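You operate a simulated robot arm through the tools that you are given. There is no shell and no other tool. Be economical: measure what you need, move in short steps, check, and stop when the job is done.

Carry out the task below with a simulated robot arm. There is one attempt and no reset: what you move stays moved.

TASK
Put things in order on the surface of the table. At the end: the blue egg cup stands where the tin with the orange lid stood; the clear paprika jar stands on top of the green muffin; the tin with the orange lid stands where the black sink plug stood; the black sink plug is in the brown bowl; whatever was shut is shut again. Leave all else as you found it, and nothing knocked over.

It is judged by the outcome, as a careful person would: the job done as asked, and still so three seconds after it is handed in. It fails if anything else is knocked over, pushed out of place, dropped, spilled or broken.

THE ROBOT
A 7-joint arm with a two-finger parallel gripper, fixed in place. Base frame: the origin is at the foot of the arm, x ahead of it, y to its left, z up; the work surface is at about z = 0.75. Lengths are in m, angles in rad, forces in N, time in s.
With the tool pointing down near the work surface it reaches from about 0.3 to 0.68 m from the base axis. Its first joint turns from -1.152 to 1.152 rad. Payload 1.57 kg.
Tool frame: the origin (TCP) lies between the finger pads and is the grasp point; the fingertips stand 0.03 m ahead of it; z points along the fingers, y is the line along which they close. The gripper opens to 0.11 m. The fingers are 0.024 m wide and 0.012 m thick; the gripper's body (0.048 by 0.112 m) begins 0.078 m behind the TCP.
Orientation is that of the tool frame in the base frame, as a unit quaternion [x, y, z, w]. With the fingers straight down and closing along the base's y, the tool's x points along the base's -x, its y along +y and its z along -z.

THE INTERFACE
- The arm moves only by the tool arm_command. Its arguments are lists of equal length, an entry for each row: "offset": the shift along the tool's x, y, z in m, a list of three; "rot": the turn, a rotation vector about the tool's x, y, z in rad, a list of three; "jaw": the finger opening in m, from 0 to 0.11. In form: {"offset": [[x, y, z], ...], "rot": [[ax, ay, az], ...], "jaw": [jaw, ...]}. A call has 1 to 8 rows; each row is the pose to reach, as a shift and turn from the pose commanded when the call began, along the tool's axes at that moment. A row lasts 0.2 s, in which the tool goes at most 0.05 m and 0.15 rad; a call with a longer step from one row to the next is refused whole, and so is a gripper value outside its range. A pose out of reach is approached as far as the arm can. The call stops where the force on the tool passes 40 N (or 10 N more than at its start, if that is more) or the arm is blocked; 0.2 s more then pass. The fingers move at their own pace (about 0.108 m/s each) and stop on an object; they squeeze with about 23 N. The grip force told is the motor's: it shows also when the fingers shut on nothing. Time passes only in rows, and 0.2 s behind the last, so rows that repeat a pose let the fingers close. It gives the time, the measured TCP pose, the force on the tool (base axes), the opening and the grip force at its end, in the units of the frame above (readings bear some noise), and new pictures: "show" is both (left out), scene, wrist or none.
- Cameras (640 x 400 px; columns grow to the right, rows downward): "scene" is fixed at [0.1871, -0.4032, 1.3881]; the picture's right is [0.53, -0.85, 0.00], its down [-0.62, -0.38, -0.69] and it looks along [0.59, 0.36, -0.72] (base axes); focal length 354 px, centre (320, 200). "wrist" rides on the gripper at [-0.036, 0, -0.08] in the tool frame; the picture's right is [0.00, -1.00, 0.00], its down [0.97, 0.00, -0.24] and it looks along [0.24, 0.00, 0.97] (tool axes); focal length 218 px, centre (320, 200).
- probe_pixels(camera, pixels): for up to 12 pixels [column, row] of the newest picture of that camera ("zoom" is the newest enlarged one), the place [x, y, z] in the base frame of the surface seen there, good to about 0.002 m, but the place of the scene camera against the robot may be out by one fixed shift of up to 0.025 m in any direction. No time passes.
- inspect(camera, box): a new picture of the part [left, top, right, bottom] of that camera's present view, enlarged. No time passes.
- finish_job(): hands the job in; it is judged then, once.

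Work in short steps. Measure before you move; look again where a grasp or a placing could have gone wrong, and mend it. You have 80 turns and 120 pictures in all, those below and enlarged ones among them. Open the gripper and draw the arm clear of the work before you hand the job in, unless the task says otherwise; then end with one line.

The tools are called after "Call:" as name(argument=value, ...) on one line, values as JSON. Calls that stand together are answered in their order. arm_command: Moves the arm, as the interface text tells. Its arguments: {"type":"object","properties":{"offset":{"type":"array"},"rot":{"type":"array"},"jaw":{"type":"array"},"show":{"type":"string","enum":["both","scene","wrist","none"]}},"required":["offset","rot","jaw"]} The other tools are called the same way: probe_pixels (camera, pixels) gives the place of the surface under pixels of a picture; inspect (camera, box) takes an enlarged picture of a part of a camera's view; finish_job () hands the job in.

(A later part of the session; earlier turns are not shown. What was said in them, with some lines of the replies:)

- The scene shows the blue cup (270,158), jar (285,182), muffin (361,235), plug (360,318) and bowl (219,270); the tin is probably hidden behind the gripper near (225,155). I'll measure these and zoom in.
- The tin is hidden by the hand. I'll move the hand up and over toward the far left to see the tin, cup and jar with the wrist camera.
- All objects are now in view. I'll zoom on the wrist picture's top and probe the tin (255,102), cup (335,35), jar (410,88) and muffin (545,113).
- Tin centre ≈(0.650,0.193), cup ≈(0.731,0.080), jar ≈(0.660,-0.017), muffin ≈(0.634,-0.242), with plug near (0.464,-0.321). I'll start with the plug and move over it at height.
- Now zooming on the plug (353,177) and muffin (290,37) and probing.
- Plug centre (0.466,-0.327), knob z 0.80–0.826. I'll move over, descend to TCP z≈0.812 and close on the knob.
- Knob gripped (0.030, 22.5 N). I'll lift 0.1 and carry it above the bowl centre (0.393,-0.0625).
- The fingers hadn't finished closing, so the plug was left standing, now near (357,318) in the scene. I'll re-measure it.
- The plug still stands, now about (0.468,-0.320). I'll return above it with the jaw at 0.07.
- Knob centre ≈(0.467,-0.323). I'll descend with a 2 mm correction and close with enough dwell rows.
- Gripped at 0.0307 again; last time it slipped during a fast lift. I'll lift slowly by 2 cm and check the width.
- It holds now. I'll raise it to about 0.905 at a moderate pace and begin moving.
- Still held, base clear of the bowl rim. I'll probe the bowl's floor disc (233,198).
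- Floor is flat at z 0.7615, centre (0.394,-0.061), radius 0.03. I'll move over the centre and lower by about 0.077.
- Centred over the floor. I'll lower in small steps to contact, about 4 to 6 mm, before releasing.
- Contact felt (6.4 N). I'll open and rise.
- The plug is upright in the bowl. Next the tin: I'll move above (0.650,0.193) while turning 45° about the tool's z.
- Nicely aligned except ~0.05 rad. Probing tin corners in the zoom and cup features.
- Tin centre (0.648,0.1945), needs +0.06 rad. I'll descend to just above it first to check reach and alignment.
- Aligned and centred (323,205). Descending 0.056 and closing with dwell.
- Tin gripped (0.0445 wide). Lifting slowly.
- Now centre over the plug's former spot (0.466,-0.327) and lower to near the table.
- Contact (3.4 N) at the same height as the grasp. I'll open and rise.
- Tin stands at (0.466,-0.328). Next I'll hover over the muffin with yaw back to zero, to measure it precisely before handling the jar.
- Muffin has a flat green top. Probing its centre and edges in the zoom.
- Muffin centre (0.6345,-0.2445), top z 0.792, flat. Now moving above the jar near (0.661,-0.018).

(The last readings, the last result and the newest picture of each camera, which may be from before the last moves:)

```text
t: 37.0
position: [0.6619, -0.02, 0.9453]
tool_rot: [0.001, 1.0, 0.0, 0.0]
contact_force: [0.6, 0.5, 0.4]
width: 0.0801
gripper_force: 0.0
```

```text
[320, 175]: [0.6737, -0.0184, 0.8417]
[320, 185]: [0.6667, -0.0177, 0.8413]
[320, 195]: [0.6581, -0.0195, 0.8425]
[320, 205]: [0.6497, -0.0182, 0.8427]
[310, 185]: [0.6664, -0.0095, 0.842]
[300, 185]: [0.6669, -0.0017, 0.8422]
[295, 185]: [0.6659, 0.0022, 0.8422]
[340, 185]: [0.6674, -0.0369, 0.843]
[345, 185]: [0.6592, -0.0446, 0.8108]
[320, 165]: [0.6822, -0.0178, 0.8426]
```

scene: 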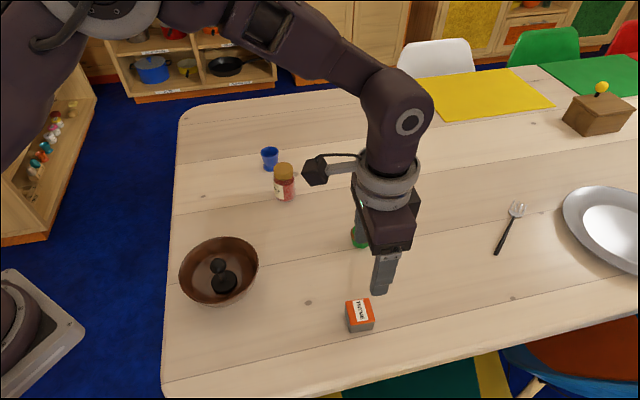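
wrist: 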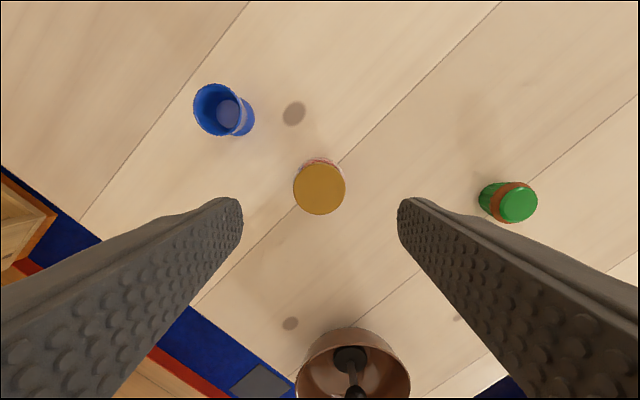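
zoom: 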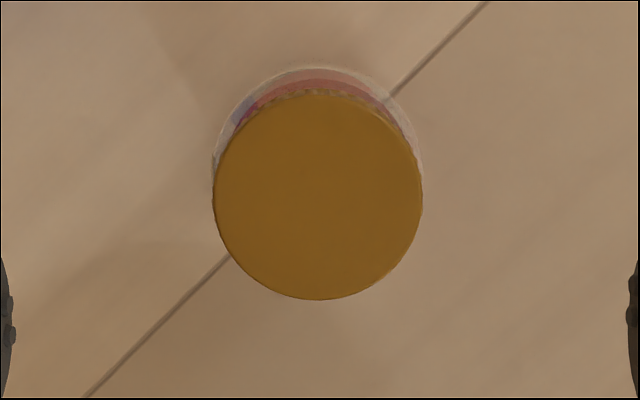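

Lid centre (0.6625,-0.0185). Descending to TCP z≈0.797 and closing.

Call:
arm_command(offset=[[-0.0006, 0.0015, 0.04], [-0.0006, 0.0015, 0.08], [-0.0006, 0.0015, 0.12], [-0.0006, 0.0015, 0.148], [-0.0006, 0.0015, 0.148], [-0.0006, 0.0015, 0.148], [-0.0006, 0.0015, 0.148], [-0.0006, 0.0015, 0.148]], rot=[[0, 0, 0], [0, 0, 0], [0, 0, 0], [0, 0, 0], [0, 0, 0], [0, 0, 0], [0, 0, 0], [0, 0, 0]], jaw=[0.08, 0.08, 0.08, 0.08, 0.03, 0.0, 0.0, 0.0], show="both")

```text
t: 38.8
position: [0.6619, -0.018, 0.7986]
tool_rot: [0.001, 1.0, 0.0, -0.001]
contact_force: [-0.7, 0.1, 0.5]
width: 0.0524
gripper_force: 23.6
```

scene: 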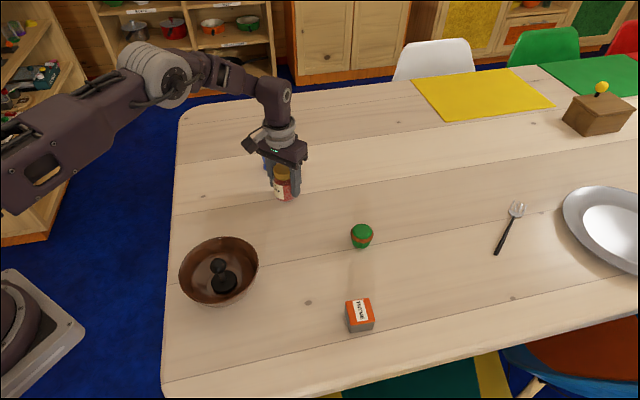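
wrist: 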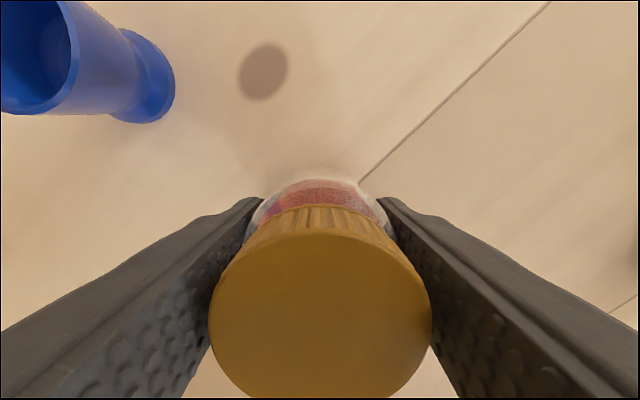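

Gripped. Lifting slowly and then moving toward the muffin.

Call:
arm_command(offset=[[0, 0, -0.002], [0, 0, -0.006], [0, 0, -0.012], [0, 0, -0.022], [0, 0, -0.035], [0, 0, -0.05], [0, 0, -0.063], [0, 0, -0.07]], rot=[[0, 0, 0], [0, 0, 0], [0, 0, 0], [0, 0, 0], [0, 0, 0], [0, 0, 0], [0, 0, 0], [0, 0, 0]], jaw=[0, 0, 0, 0, 0, 0, 0, 0], show="wrist")

Call:
arm_command(offset=[[0.001, -0.009, 0], [0.003, -0.027, 0], [0.0065, -0.053, 0], [0.0105, -0.085, 0], [0.0145, -0.117, 0], [0.0185, -0.149, 0], [0.0225, -0.181, 0], [0.0257, -0.207, 0]], rot=[[0, 0, 0], [0, 0, 0], [0, 0, 0], [0, 0, 0], [0, 0, 0], [0, 0, 0], [0, 0, 0], [0, 0, 0]], jaw=[0, 0, 0, 0, 0, 0, 0, 0], show="none")

Call:
arm_command(offset=[[0.001, -0.008, 0], [0.002, -0.015, 0], [0.0023, -0.019, 0], [0.0023, -0.019, 0]], rot=[[0, 0, 0], [0, 0, 0], [0, 0, 0], [0, 0, 0]], jaw=[0, 0, 0, 0], show="both")

```text
t: 40.6
position: [0.6623, -0.0175, 0.8686]
tool_rot: [0.0, 1.0, 0.0, -0.001]
contact_force: [0.9, 0.1, -0.6]
width: 0.0528
gripper_force: 23.3
```

wrist: 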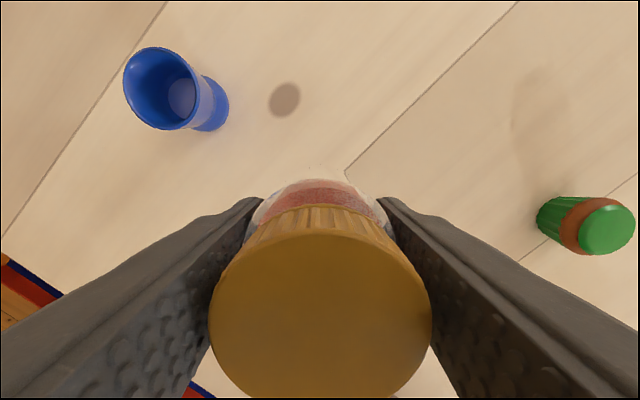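

```text
t: 42.4
position: [0.6378, -0.2248, 0.8693]
tool_rot: [0.0, 1.0, 0.0, 0.0]
contact_force: [-0.6, -0.5, -1.7]
width: 0.0527
gripper_force: 23.1
```

```text
t: 43.4
position: [0.6338, -0.2438, 0.8687]
tool_rot: [-0.001, 1.0, 0.0, 0.0]
contact_force: [0.6, -0.4, -1.0]
width: 0.0526
gripper_force: 23.6
```

scene: 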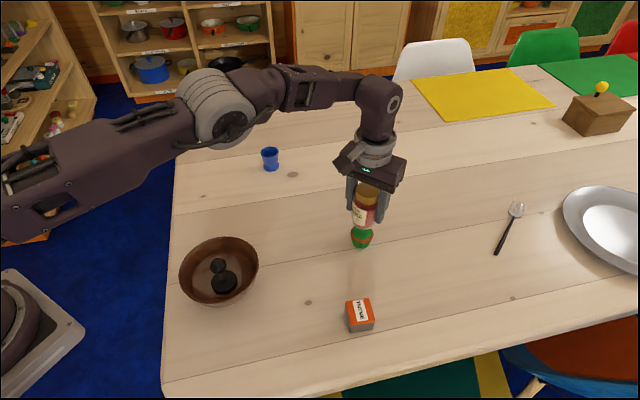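
wrist: 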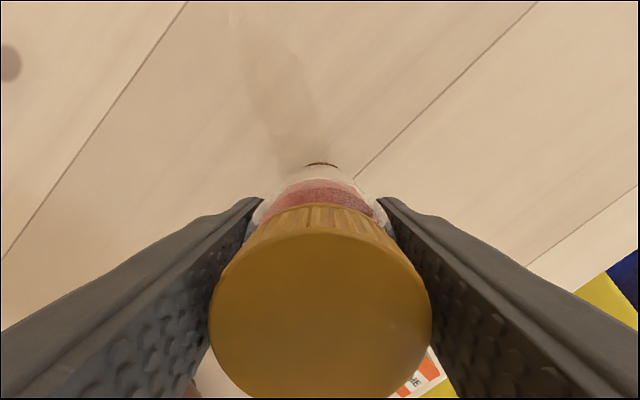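

Checking alignment of jar over the muffin in the scene view before lowering.

Call:
inspect(camera="scene", box=[312, 180, 408, 260])

Call:
arm_command(offset=[[0, 0, 0.006], [0, 0, 0.012], [0, 0, 0.018], [0, 0, 0.022], [0, 0, 0.022]], rot=[[0, 0, 0], [0, 0, 0], [0, 0, 0], [0, 0, 0], [0, 0, 0]], jaw=[0, 0, 0, 0, 0], show="none")

Call:
inspect(camera="scene", box=[312, 180, 408, 260])

```text
5.00 times, centred on (360, 220) of scene
```

zoom: 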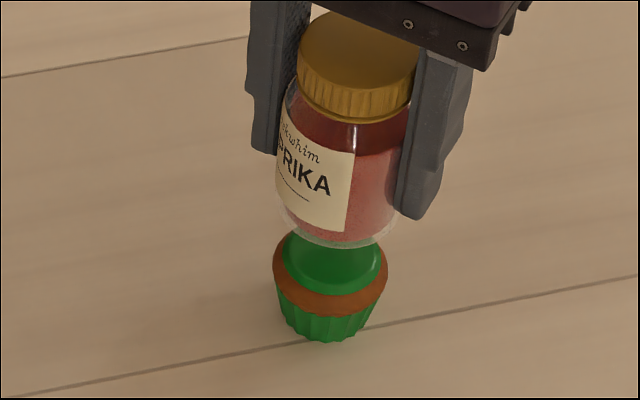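

```text
t: 44.6
position: [0.6347, -0.2435, 0.8469]
tool_rot: [0.0, 1.0, 0.0, 0.0]
contact_force: [-0.4, -0.1, -2.2]
width: 0.0527
gripper_force: 23.3
```

```text
5.00 times, centred on (360, 220) of scene
```

zoom: 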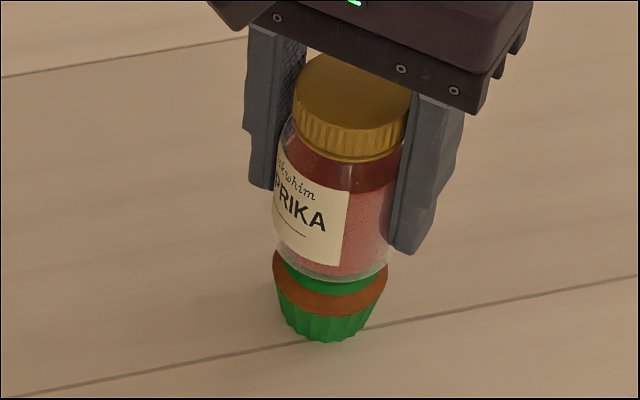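

Centred and upright. Lowering the last millimetres gently.

Call:
arm_command(offset=[[0, 0, 0.0015], [0, 0, 0.003], [0, 0, 0.0042], [0, 0, 0.0052], [0, 0, 0.006], [0, 0, 0.006]], rot=[[0, 0, 0], [0, 0, 0], [0, 0, 0], [0, 0, 0], [0, 0, 0], [0, 0, 0]], jaw=[0, 0, 0, 0, 0, 0], show="none")

Call:
inspect(camera="scene", box=[312, 180, 408, 260])

```text
t: 46.0
position: [0.6343, -0.2438, 0.84]
tool_rot: [-0.001, 1.0, 0.0, 0.0]
contact_force: [-0.3, 0.7, -2.2]
width: 0.0528
gripper_force: 23.2
```

```text
5.00 times, centred on (360, 220) of scene
```

zoom: 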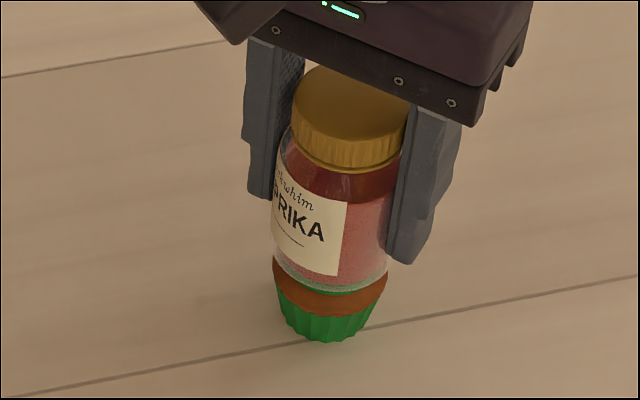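

Not yet in contact (still -2.2 N weight). Continuing 1 mm at a time.

Call:
arm_command(offset=[[0, 0, 0.001], [0, 0, 0.001]], rot=[[0, 0, 0], [0, 0, 0]], jaw=[0, 0], show="none")

Call:
arm_command(offset=[[0, 0, 0.001], [0, 0, 0.001]], rot=[[0, 0, 0], [0, 0, 0]], jaw=[0, 0], show="none")

```text
t: 46.6
position: [0.6336, -0.2428, 0.839]
tool_rot: [0.0, 1.0, 0.0, 0.0]
contact_force: [-1.3, 0.4, 0.2]
width: 0.0524
gripper_force: 22.7
```

```text
t: 47.2
position: [0.6345, -0.2442, 0.84]
tool_rot: [0.0, 1.0, -0.001, 0.001]
contact_force: [-1.2, 1.1, 10.5]
width: 0.0523
gripper_force: 23.7
```

Firm contact (10 N). I'll ease up 0.7 mm, open slowly and evenly, then rise.

Call:
arm_command(offset=[[0, 0, -0.0007], [0, 0, -0.0007], [0, 0, -0.0007], [0, 0, -0.0007], [0, 0, -0.0007], [0, 0, -0.0007]], rot=[[0, 0, 0], [0, 0, 0], [0, 0, 0], [0, 0, 0], [0, 0, 0], [0, 0, 0]], jaw=[0.0, 0.054, 0.06, 0.07, 0.08, 0.085], show="none")

Call:
inspect(camera="scene", box=[312, 180, 408, 260])

```text
t: 48.6
position: [0.6343, -0.2443, 0.8404]
tool_rot: [-0.001, 1.0, 0.0, -0.001]
contact_force: [-0.3, -0.9, -0.1]
width: 0.0852
gripper_force: 0.0
```

```text
5.00 times, centred on (360, 220) of scene
```

zoom: 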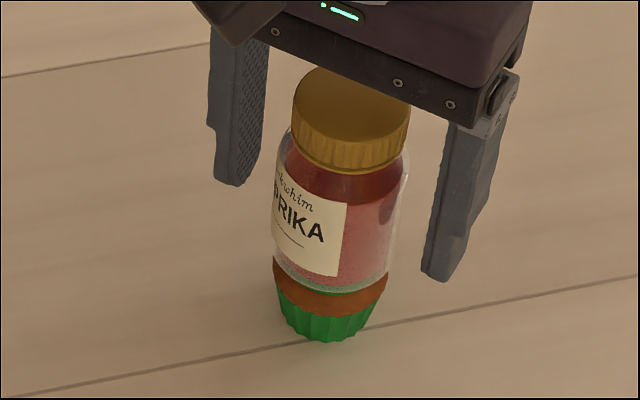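

Jar is stable on the muffin. Rising straight up, then moving toward the cup while tilting the tool outward.

Call:
arm_command(offset=[[0, 0, -0.03], [0, 0, -0.07], [0, 0, -0.11], [0, 0, -0.15]], rot=[[0, 0, 0], [0, 0, 0], [0, 0, 0], [0, 0, 0]], jaw=[0.085, 0.085, 0.085, 0.085], show="none")

Call:
arm_command(offset=[[0.003, 0.04, 0], [0.006, 0.081, 0], [0.01, 0.122, 0], [0.014, 0.163, 0], [0.018, 0.204, 0], [0.022, 0.245, 0], [0.026, 0.286, 0], [0.03, 0.326, 0]], rot=[[0, 0, 0], [0, 0, 0], [0, -0.05, 0], [0, -0.13, 0], [0, -0.21, 0], [0, -0.29, 0], [0, -0.37, 0], [0, -0.45, 0]], jaw=[0.085, 0.085, 0.085, 0.085, 0.085, 0.085, 0.085, 0.085], show="both")

```text
t: 49.6
position: [0.6325, -0.2422, 0.9894]
tool_rot: [0.0, 1.0, 0.0, -0.001]
contact_force: [-0.6, 0.2, 0.6]
width: 0.085
gripper_force: 0.1
```

```text
t: 51.4
position: [0.6052, 0.0829, 0.9918]
tool_rot: [0.0, 0.975, 0.0, 0.223]
contact_force: [-0.3, 0.5, 0.5]
width: 0.0849
gripper_force: 0.0
```

scene: 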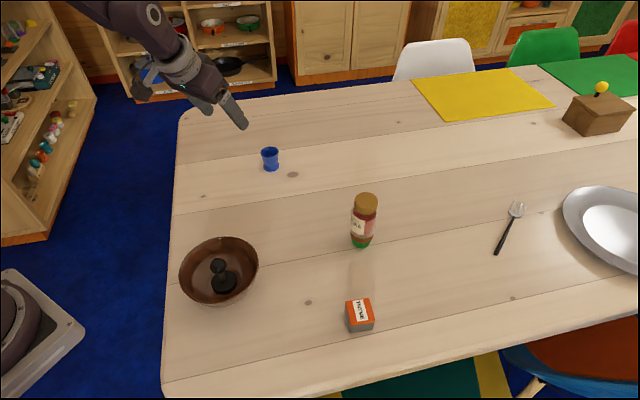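
wrist: 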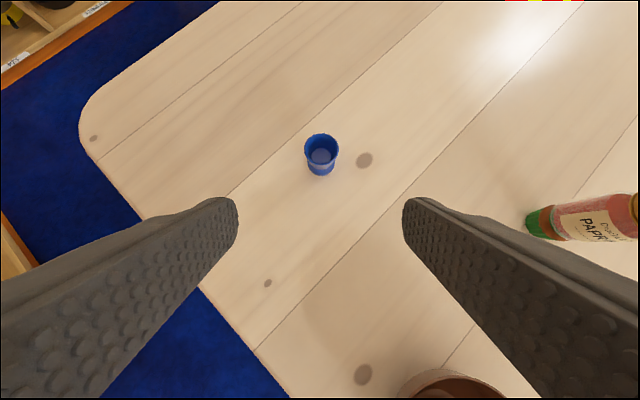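

Tilt works and the cup is centred laterally at (321,150). Measuring it closely.

Call:
inspect(camera="wrist", box=[272, 120, 368, 180])

Call:
probe_pixels(camera="zoom", pixels=[[325, 98], [325, 290], [222, 190], [430, 190], [325, 360], [260, 320], [390, 320], [325, 310], [325, 335], [325, 240]])

```text
6.67 times, centred on (320, 150) of wrist
```

zoom: 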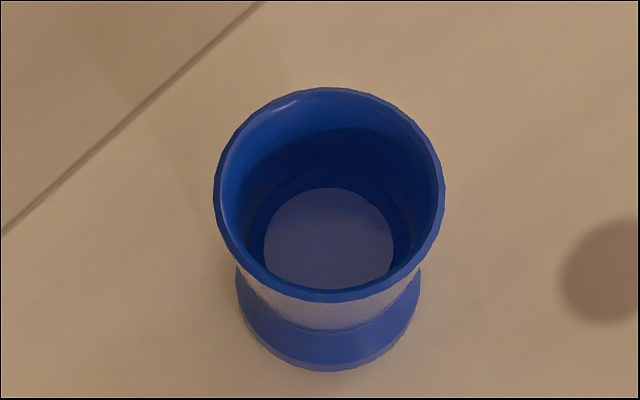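

```text
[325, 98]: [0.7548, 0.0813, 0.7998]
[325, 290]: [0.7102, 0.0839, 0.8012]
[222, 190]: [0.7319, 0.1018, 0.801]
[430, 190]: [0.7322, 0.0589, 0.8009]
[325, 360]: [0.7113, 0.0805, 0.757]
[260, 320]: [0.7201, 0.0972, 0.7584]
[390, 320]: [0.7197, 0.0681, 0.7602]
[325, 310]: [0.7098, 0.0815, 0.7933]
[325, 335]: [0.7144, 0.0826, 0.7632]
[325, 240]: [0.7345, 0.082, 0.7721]
```

Cup centre (0.7325,0.081), rim radius 0.024, rim z 0.80. I'll approach along the tool axis, stopping 5 cm short to check.

Call:
arm_command(offset=[[-0.01, -0.0015, 0.04], [-0.02, -0.0015, 0.085], [-0.0291, -0.0015, 0.13], [-0.0291, -0.0015, 0.165], [-0.0291, -0.0015, 0.19], [-0.0291, -0.0015, 0.19]], rot=[[0, 0, 0], [0, 0, 0], [0, 0, 0], [0, 0, 0], [0, 0, 0], [0, 0, 0]], jaw=[0.085, 0.085, 0.085, 0.085, 0.085, 0.085], show="both")

```text
t: 52.8
position: [0.7126, 0.0798, 0.8315]
tool_rot: [0.0, 0.975, -0.001, 0.224]
contact_force: [0.1, 0.0, 0.7]
width: 0.0853
gripper_force: 0.1
```

scene: 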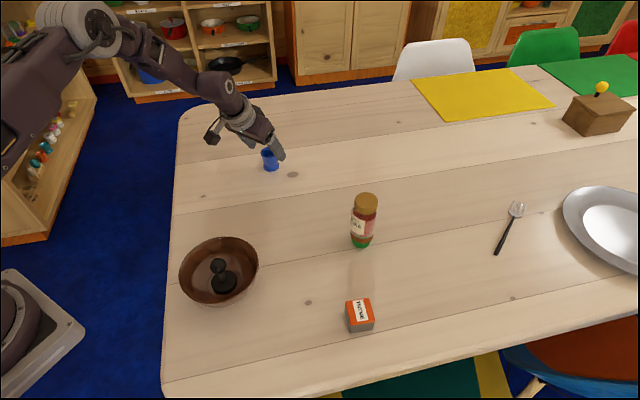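
wrist: 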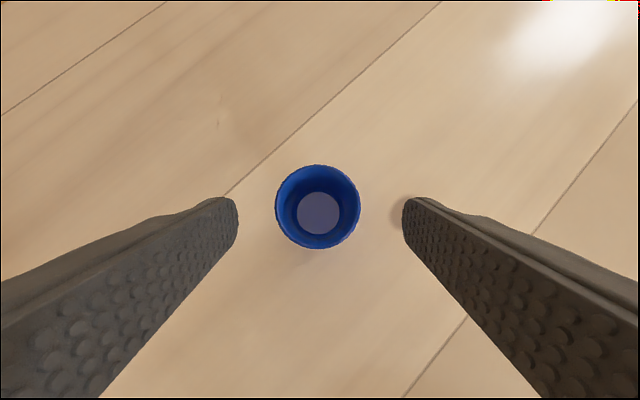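

Centred. Final advance of 0.049 and close.

Call:
arm_command(offset=[[-0.001, 0.001, 0.02], [-0.002, 0.001, 0.04], [-0.002, 0.001, 0.049], [-0.002, 0.001, 0.049], [-0.002, 0.001, 0.049], [-0.002, 0.001, 0.049], [-0.002, 0.001, 0.049], [-0.002, 0.001, 0.049]], rot=[[0, 0, 0], [0, 0, 0], [0, 0, 0], [0, 0, 0], [0, 0, 0], [0, 0, 0], [0, 0, 0], [0, 0, 0]], jaw=[0.085, 0.085, 0.085, 0.065, 0.04, 0.0, 0.0, 0.0], show="both")

```text
t: 54.6
position: [0.7347, 0.0815, 0.7884]
tool_rot: [0.0, 0.975, 0.0, 0.223]
contact_force: [0.4, -0.8, 0.8]
width: 0.0466
gripper_force: 23.0
```

scene: 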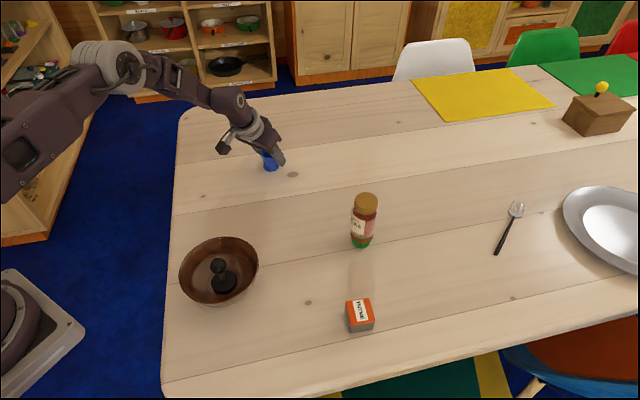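
wrist: 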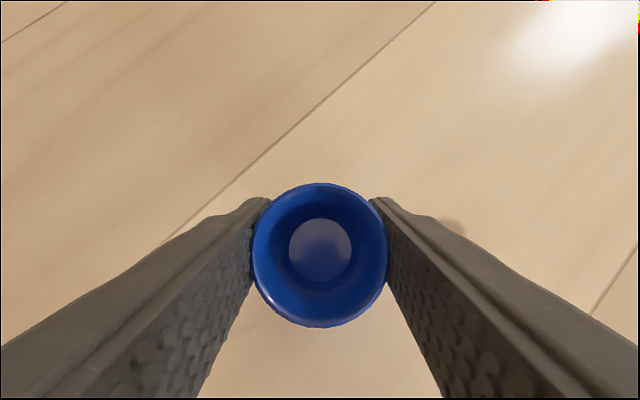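

Gripped (0.0466). Lifting 5 cm vertically, slowly, keeping the tilt.

Call:
arm_command(offset=[[-0.001, 0, -0.002], [-0.003, 0, -0.006], [-0.006, 0, -0.0124], [-0.01, 0, -0.0207], [-0.014, 0, -0.029], [-0.018, 0, -0.0372], [-0.0217, 0, -0.045], [-0.0217, 0, -0.045]], rot=[[0, 0, 0], [0, 0, 0], [0, 0, 0], [0, 0, 0], [0, 0, 0], [0, 0, 0], [0, 0, 0], [0, 0, 0]], jaw=[0, 0, 0, 0, 0, 0, 0, 0], show="wrist")

Call:
arm_command(offset=[[0.004, 0.006, -0.002], [0.0133, 0.02, -0.0064], [0.0266, 0.0397, -0.0129], [0.04, 0.0596, -0.0193], [0.0533, 0.0795, -0.0258], [0.0647, 0.0965, -0.0313], [0.0733, 0.1095, -0.0354], [0.0761, 0.1135, -0.0368]], rot=[[0, 0, 0], [0, 0, 0], [0, 0, 0], [0, 0, 0], [0, 0, 0], [0, 0, 0], [0, 0, 0], [0, 0, 0]], jaw=[0, 0, 0, 0, 0, 0, 0, 0], show="both")

Call:
inspect(camera="scene", box=[170, 110, 282, 180])

```text
t: 56.4
position: [0.7373, 0.0826, 0.8379]
tool_rot: [-0.001, 0.975, 0.001, 0.223]
contact_force: [0.4, 0.3, -1.5]
width: 0.0466
gripper_force: 22.7
```

wrist: 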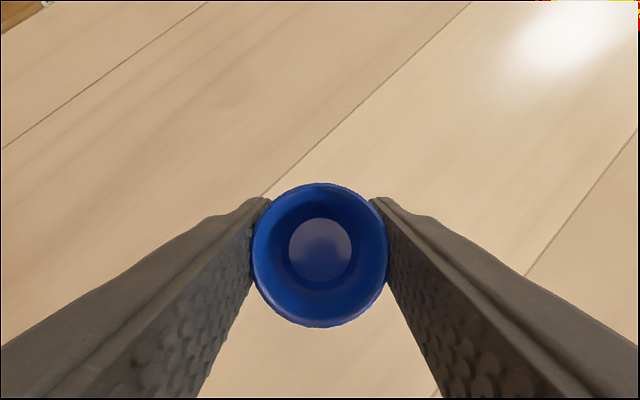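

```text
t: 58.2
position: [0.6514, 0.1944, 0.8371]
tool_rot: [0.0, 0.975, 0.0, 0.223]
contact_force: [-0.2, 1.0, -0.5]
width: 0.0466
gripper_force: 23.0
```

scene: 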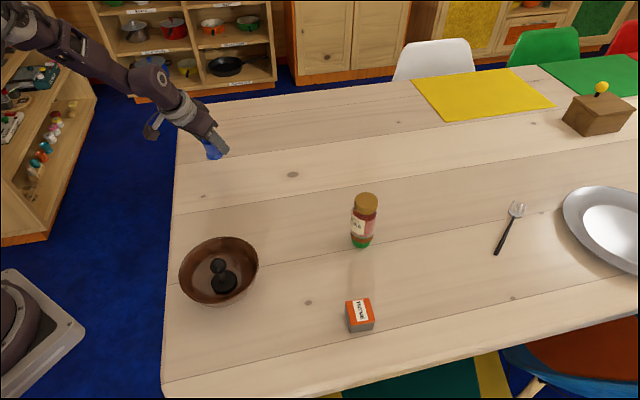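
wrist: 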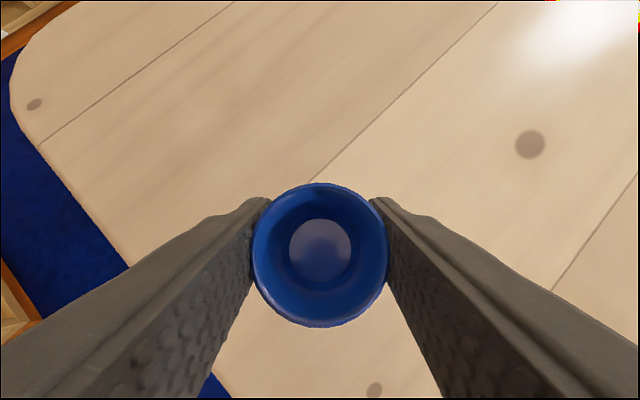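

```text
5.71 times, centred on (226, 145) of scene
```

zoom: 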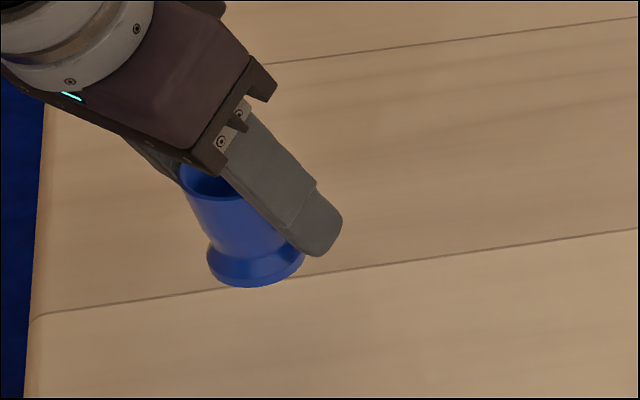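

Cup upright and in place above the tin's old spot. Lowering 4.7 cm, then gently to contact.

Call:
arm_command(offset=[[0.0044, 0, 0.009], [0.0109, 0, 0.0225], [0.0165, 0, 0.0342], [0.0196, 0, 0.0405], [0.0204, 0, 0.0423], [0.0209, 0, 0.0432], [0.0213, 0, 0.0441], [0.0213, 0, 0.0441]], rot=[[0, 0, 0], [0, 0, 0], [0, 0, 0], [0, 0, 0], [0, 0, 0], [0, 0, 0], [0, 0, 0], [0, 0, 0]], jaw=[0, 0, 0, 0, 0, 0, 0, 0], show="none")

Call:
arm_command(offset=[[0.0004, 0, 0.0009], [0.0004, 0, 0.0009]], rot=[[0, 0, 0], [0, 0, 0]], jaw=[0, 0], show="none")

```text
t: 60.0
position: [0.6514, 0.1952, 0.7899]
tool_rot: [0.0, 0.975, 0.0, 0.223]
contact_force: [1.3, 0.4, -0.9]
width: 0.0464
gripper_force: 23.3
```

```text
t: 60.6
position: [0.6506, 0.1962, 0.7883]
tool_rot: [0.0, 0.975, 0.0, 0.223]
contact_force: [-1.7, -0.1, 3.1]
width: 0.0465
gripper_force: 23.3
```

Contact (3.1 N). Opening, then retreating along the tool axis.

Call:
arm_command(offset=[[0, 0, 0], [0, 0, 0], [0, 0, 0], [0, 0, -0.02], [0, 0, -0.06], [0, 0, -0.1], [0, 0, -0.14], [0, 0, -0.18]], rot=[[0, 0, 0], [0, 0, 0], [0, 0, 0], [0, 0, 0], [0, 0, 0], [0, 0, 0], [0, 0, 0], [0, 0, 0]], jaw=[0.055, 0.07, 0.085, 0.085, 0.085, 0.085, 0.085, 0.085], show="both")

Call:
inspect(camera="scene", box=[170, 130, 410, 340])

Call:
inspect(camera="wrist", box=[272, 120, 368, 180])

```text
t: 62.4
position: [0.5726, 0.1946, 0.9499]
tool_rot: [-0.001, 0.975, 0.001, 0.223]
contact_force: [0.5, 0.9, 0.3]
width: 0.0851
gripper_force: 0.1
```

scene: 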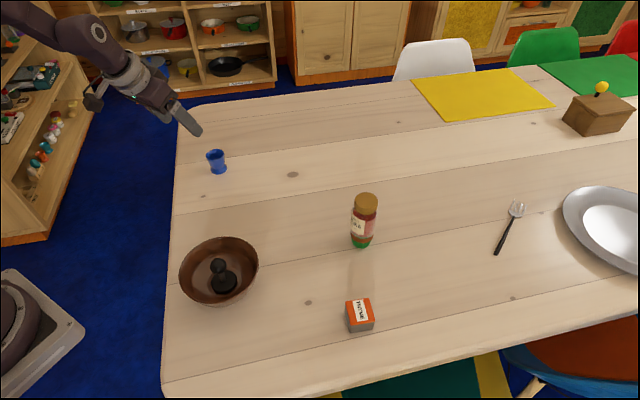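
wrist: 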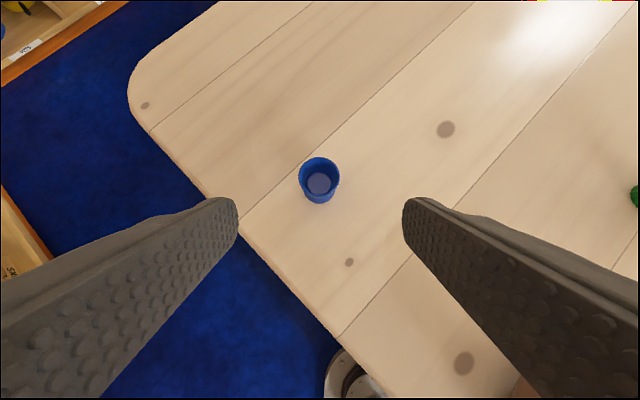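

```text
1.90 times, centred on (290, 235) of scene
```

zoom: 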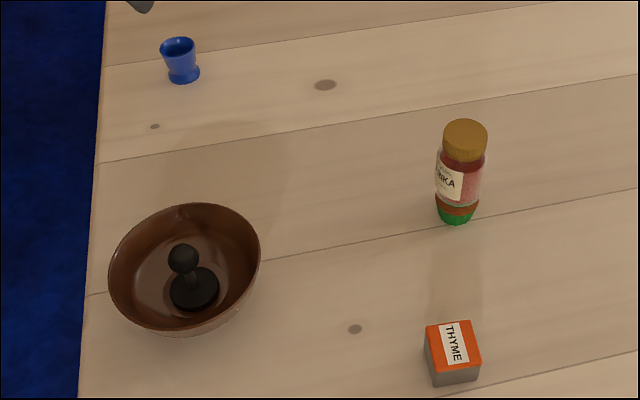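

```text
6.67 times, centred on (320, 150) of wrist
```

zoom: 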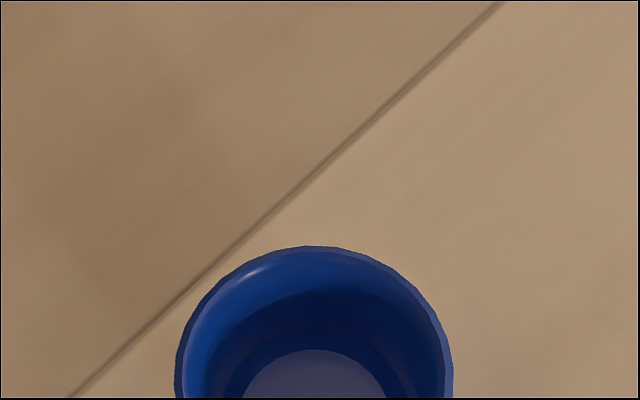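

Everything stands as intended. A quick check of the cup's position and a last move up, clear of the work.

Call:
probe_pixels(camera="wrist", pixels=[[319, 158], [300, 175], [338, 175], [319, 193]])

Call:
arm_command(offset=[[0, 0, -0.03], [0, 0, -0.06], [0, 0, -0.09], [0, 0, -0.09]], rot=[[0, 0, 0], [0, 0, 0], [0, 0, 0], [0, 0, 0]], jaw=[0.1, 0.1, 0.1, 0.1], show="scene")

```text
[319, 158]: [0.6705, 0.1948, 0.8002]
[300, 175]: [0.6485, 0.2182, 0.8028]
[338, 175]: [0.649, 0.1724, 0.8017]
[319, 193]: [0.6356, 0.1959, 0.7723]
```

```text
t: 63.4
position: [0.5343, 0.1934, 1.0312]
tool_rot: [0.0, 0.975, 0.0, 0.223]
contact_force: [-0.2, 0.0, -0.2]
width: 0.1001
gripper_force: 0.1
```

scene: 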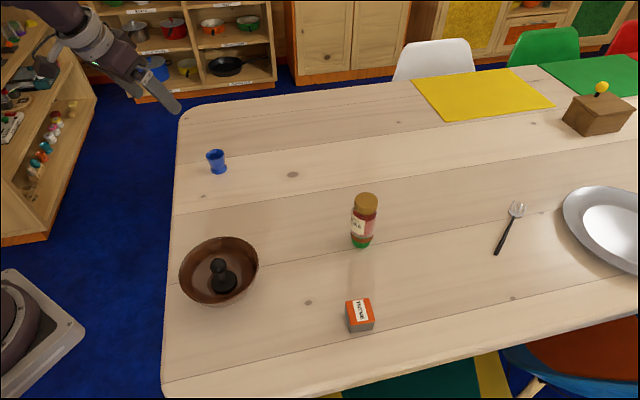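

The cup is centred at (0.648,0.195), exactly the tin's old place, and everything else is in order, so I'm handing in.

Call:
finish_job()

```text
The job is handed in.
```

The job is done and handed in: the cup stands where the tin was, the tin where the plug was, the jar on the muffin and the plug upright in the bowl; nothing was opened and nothing was knocked over.
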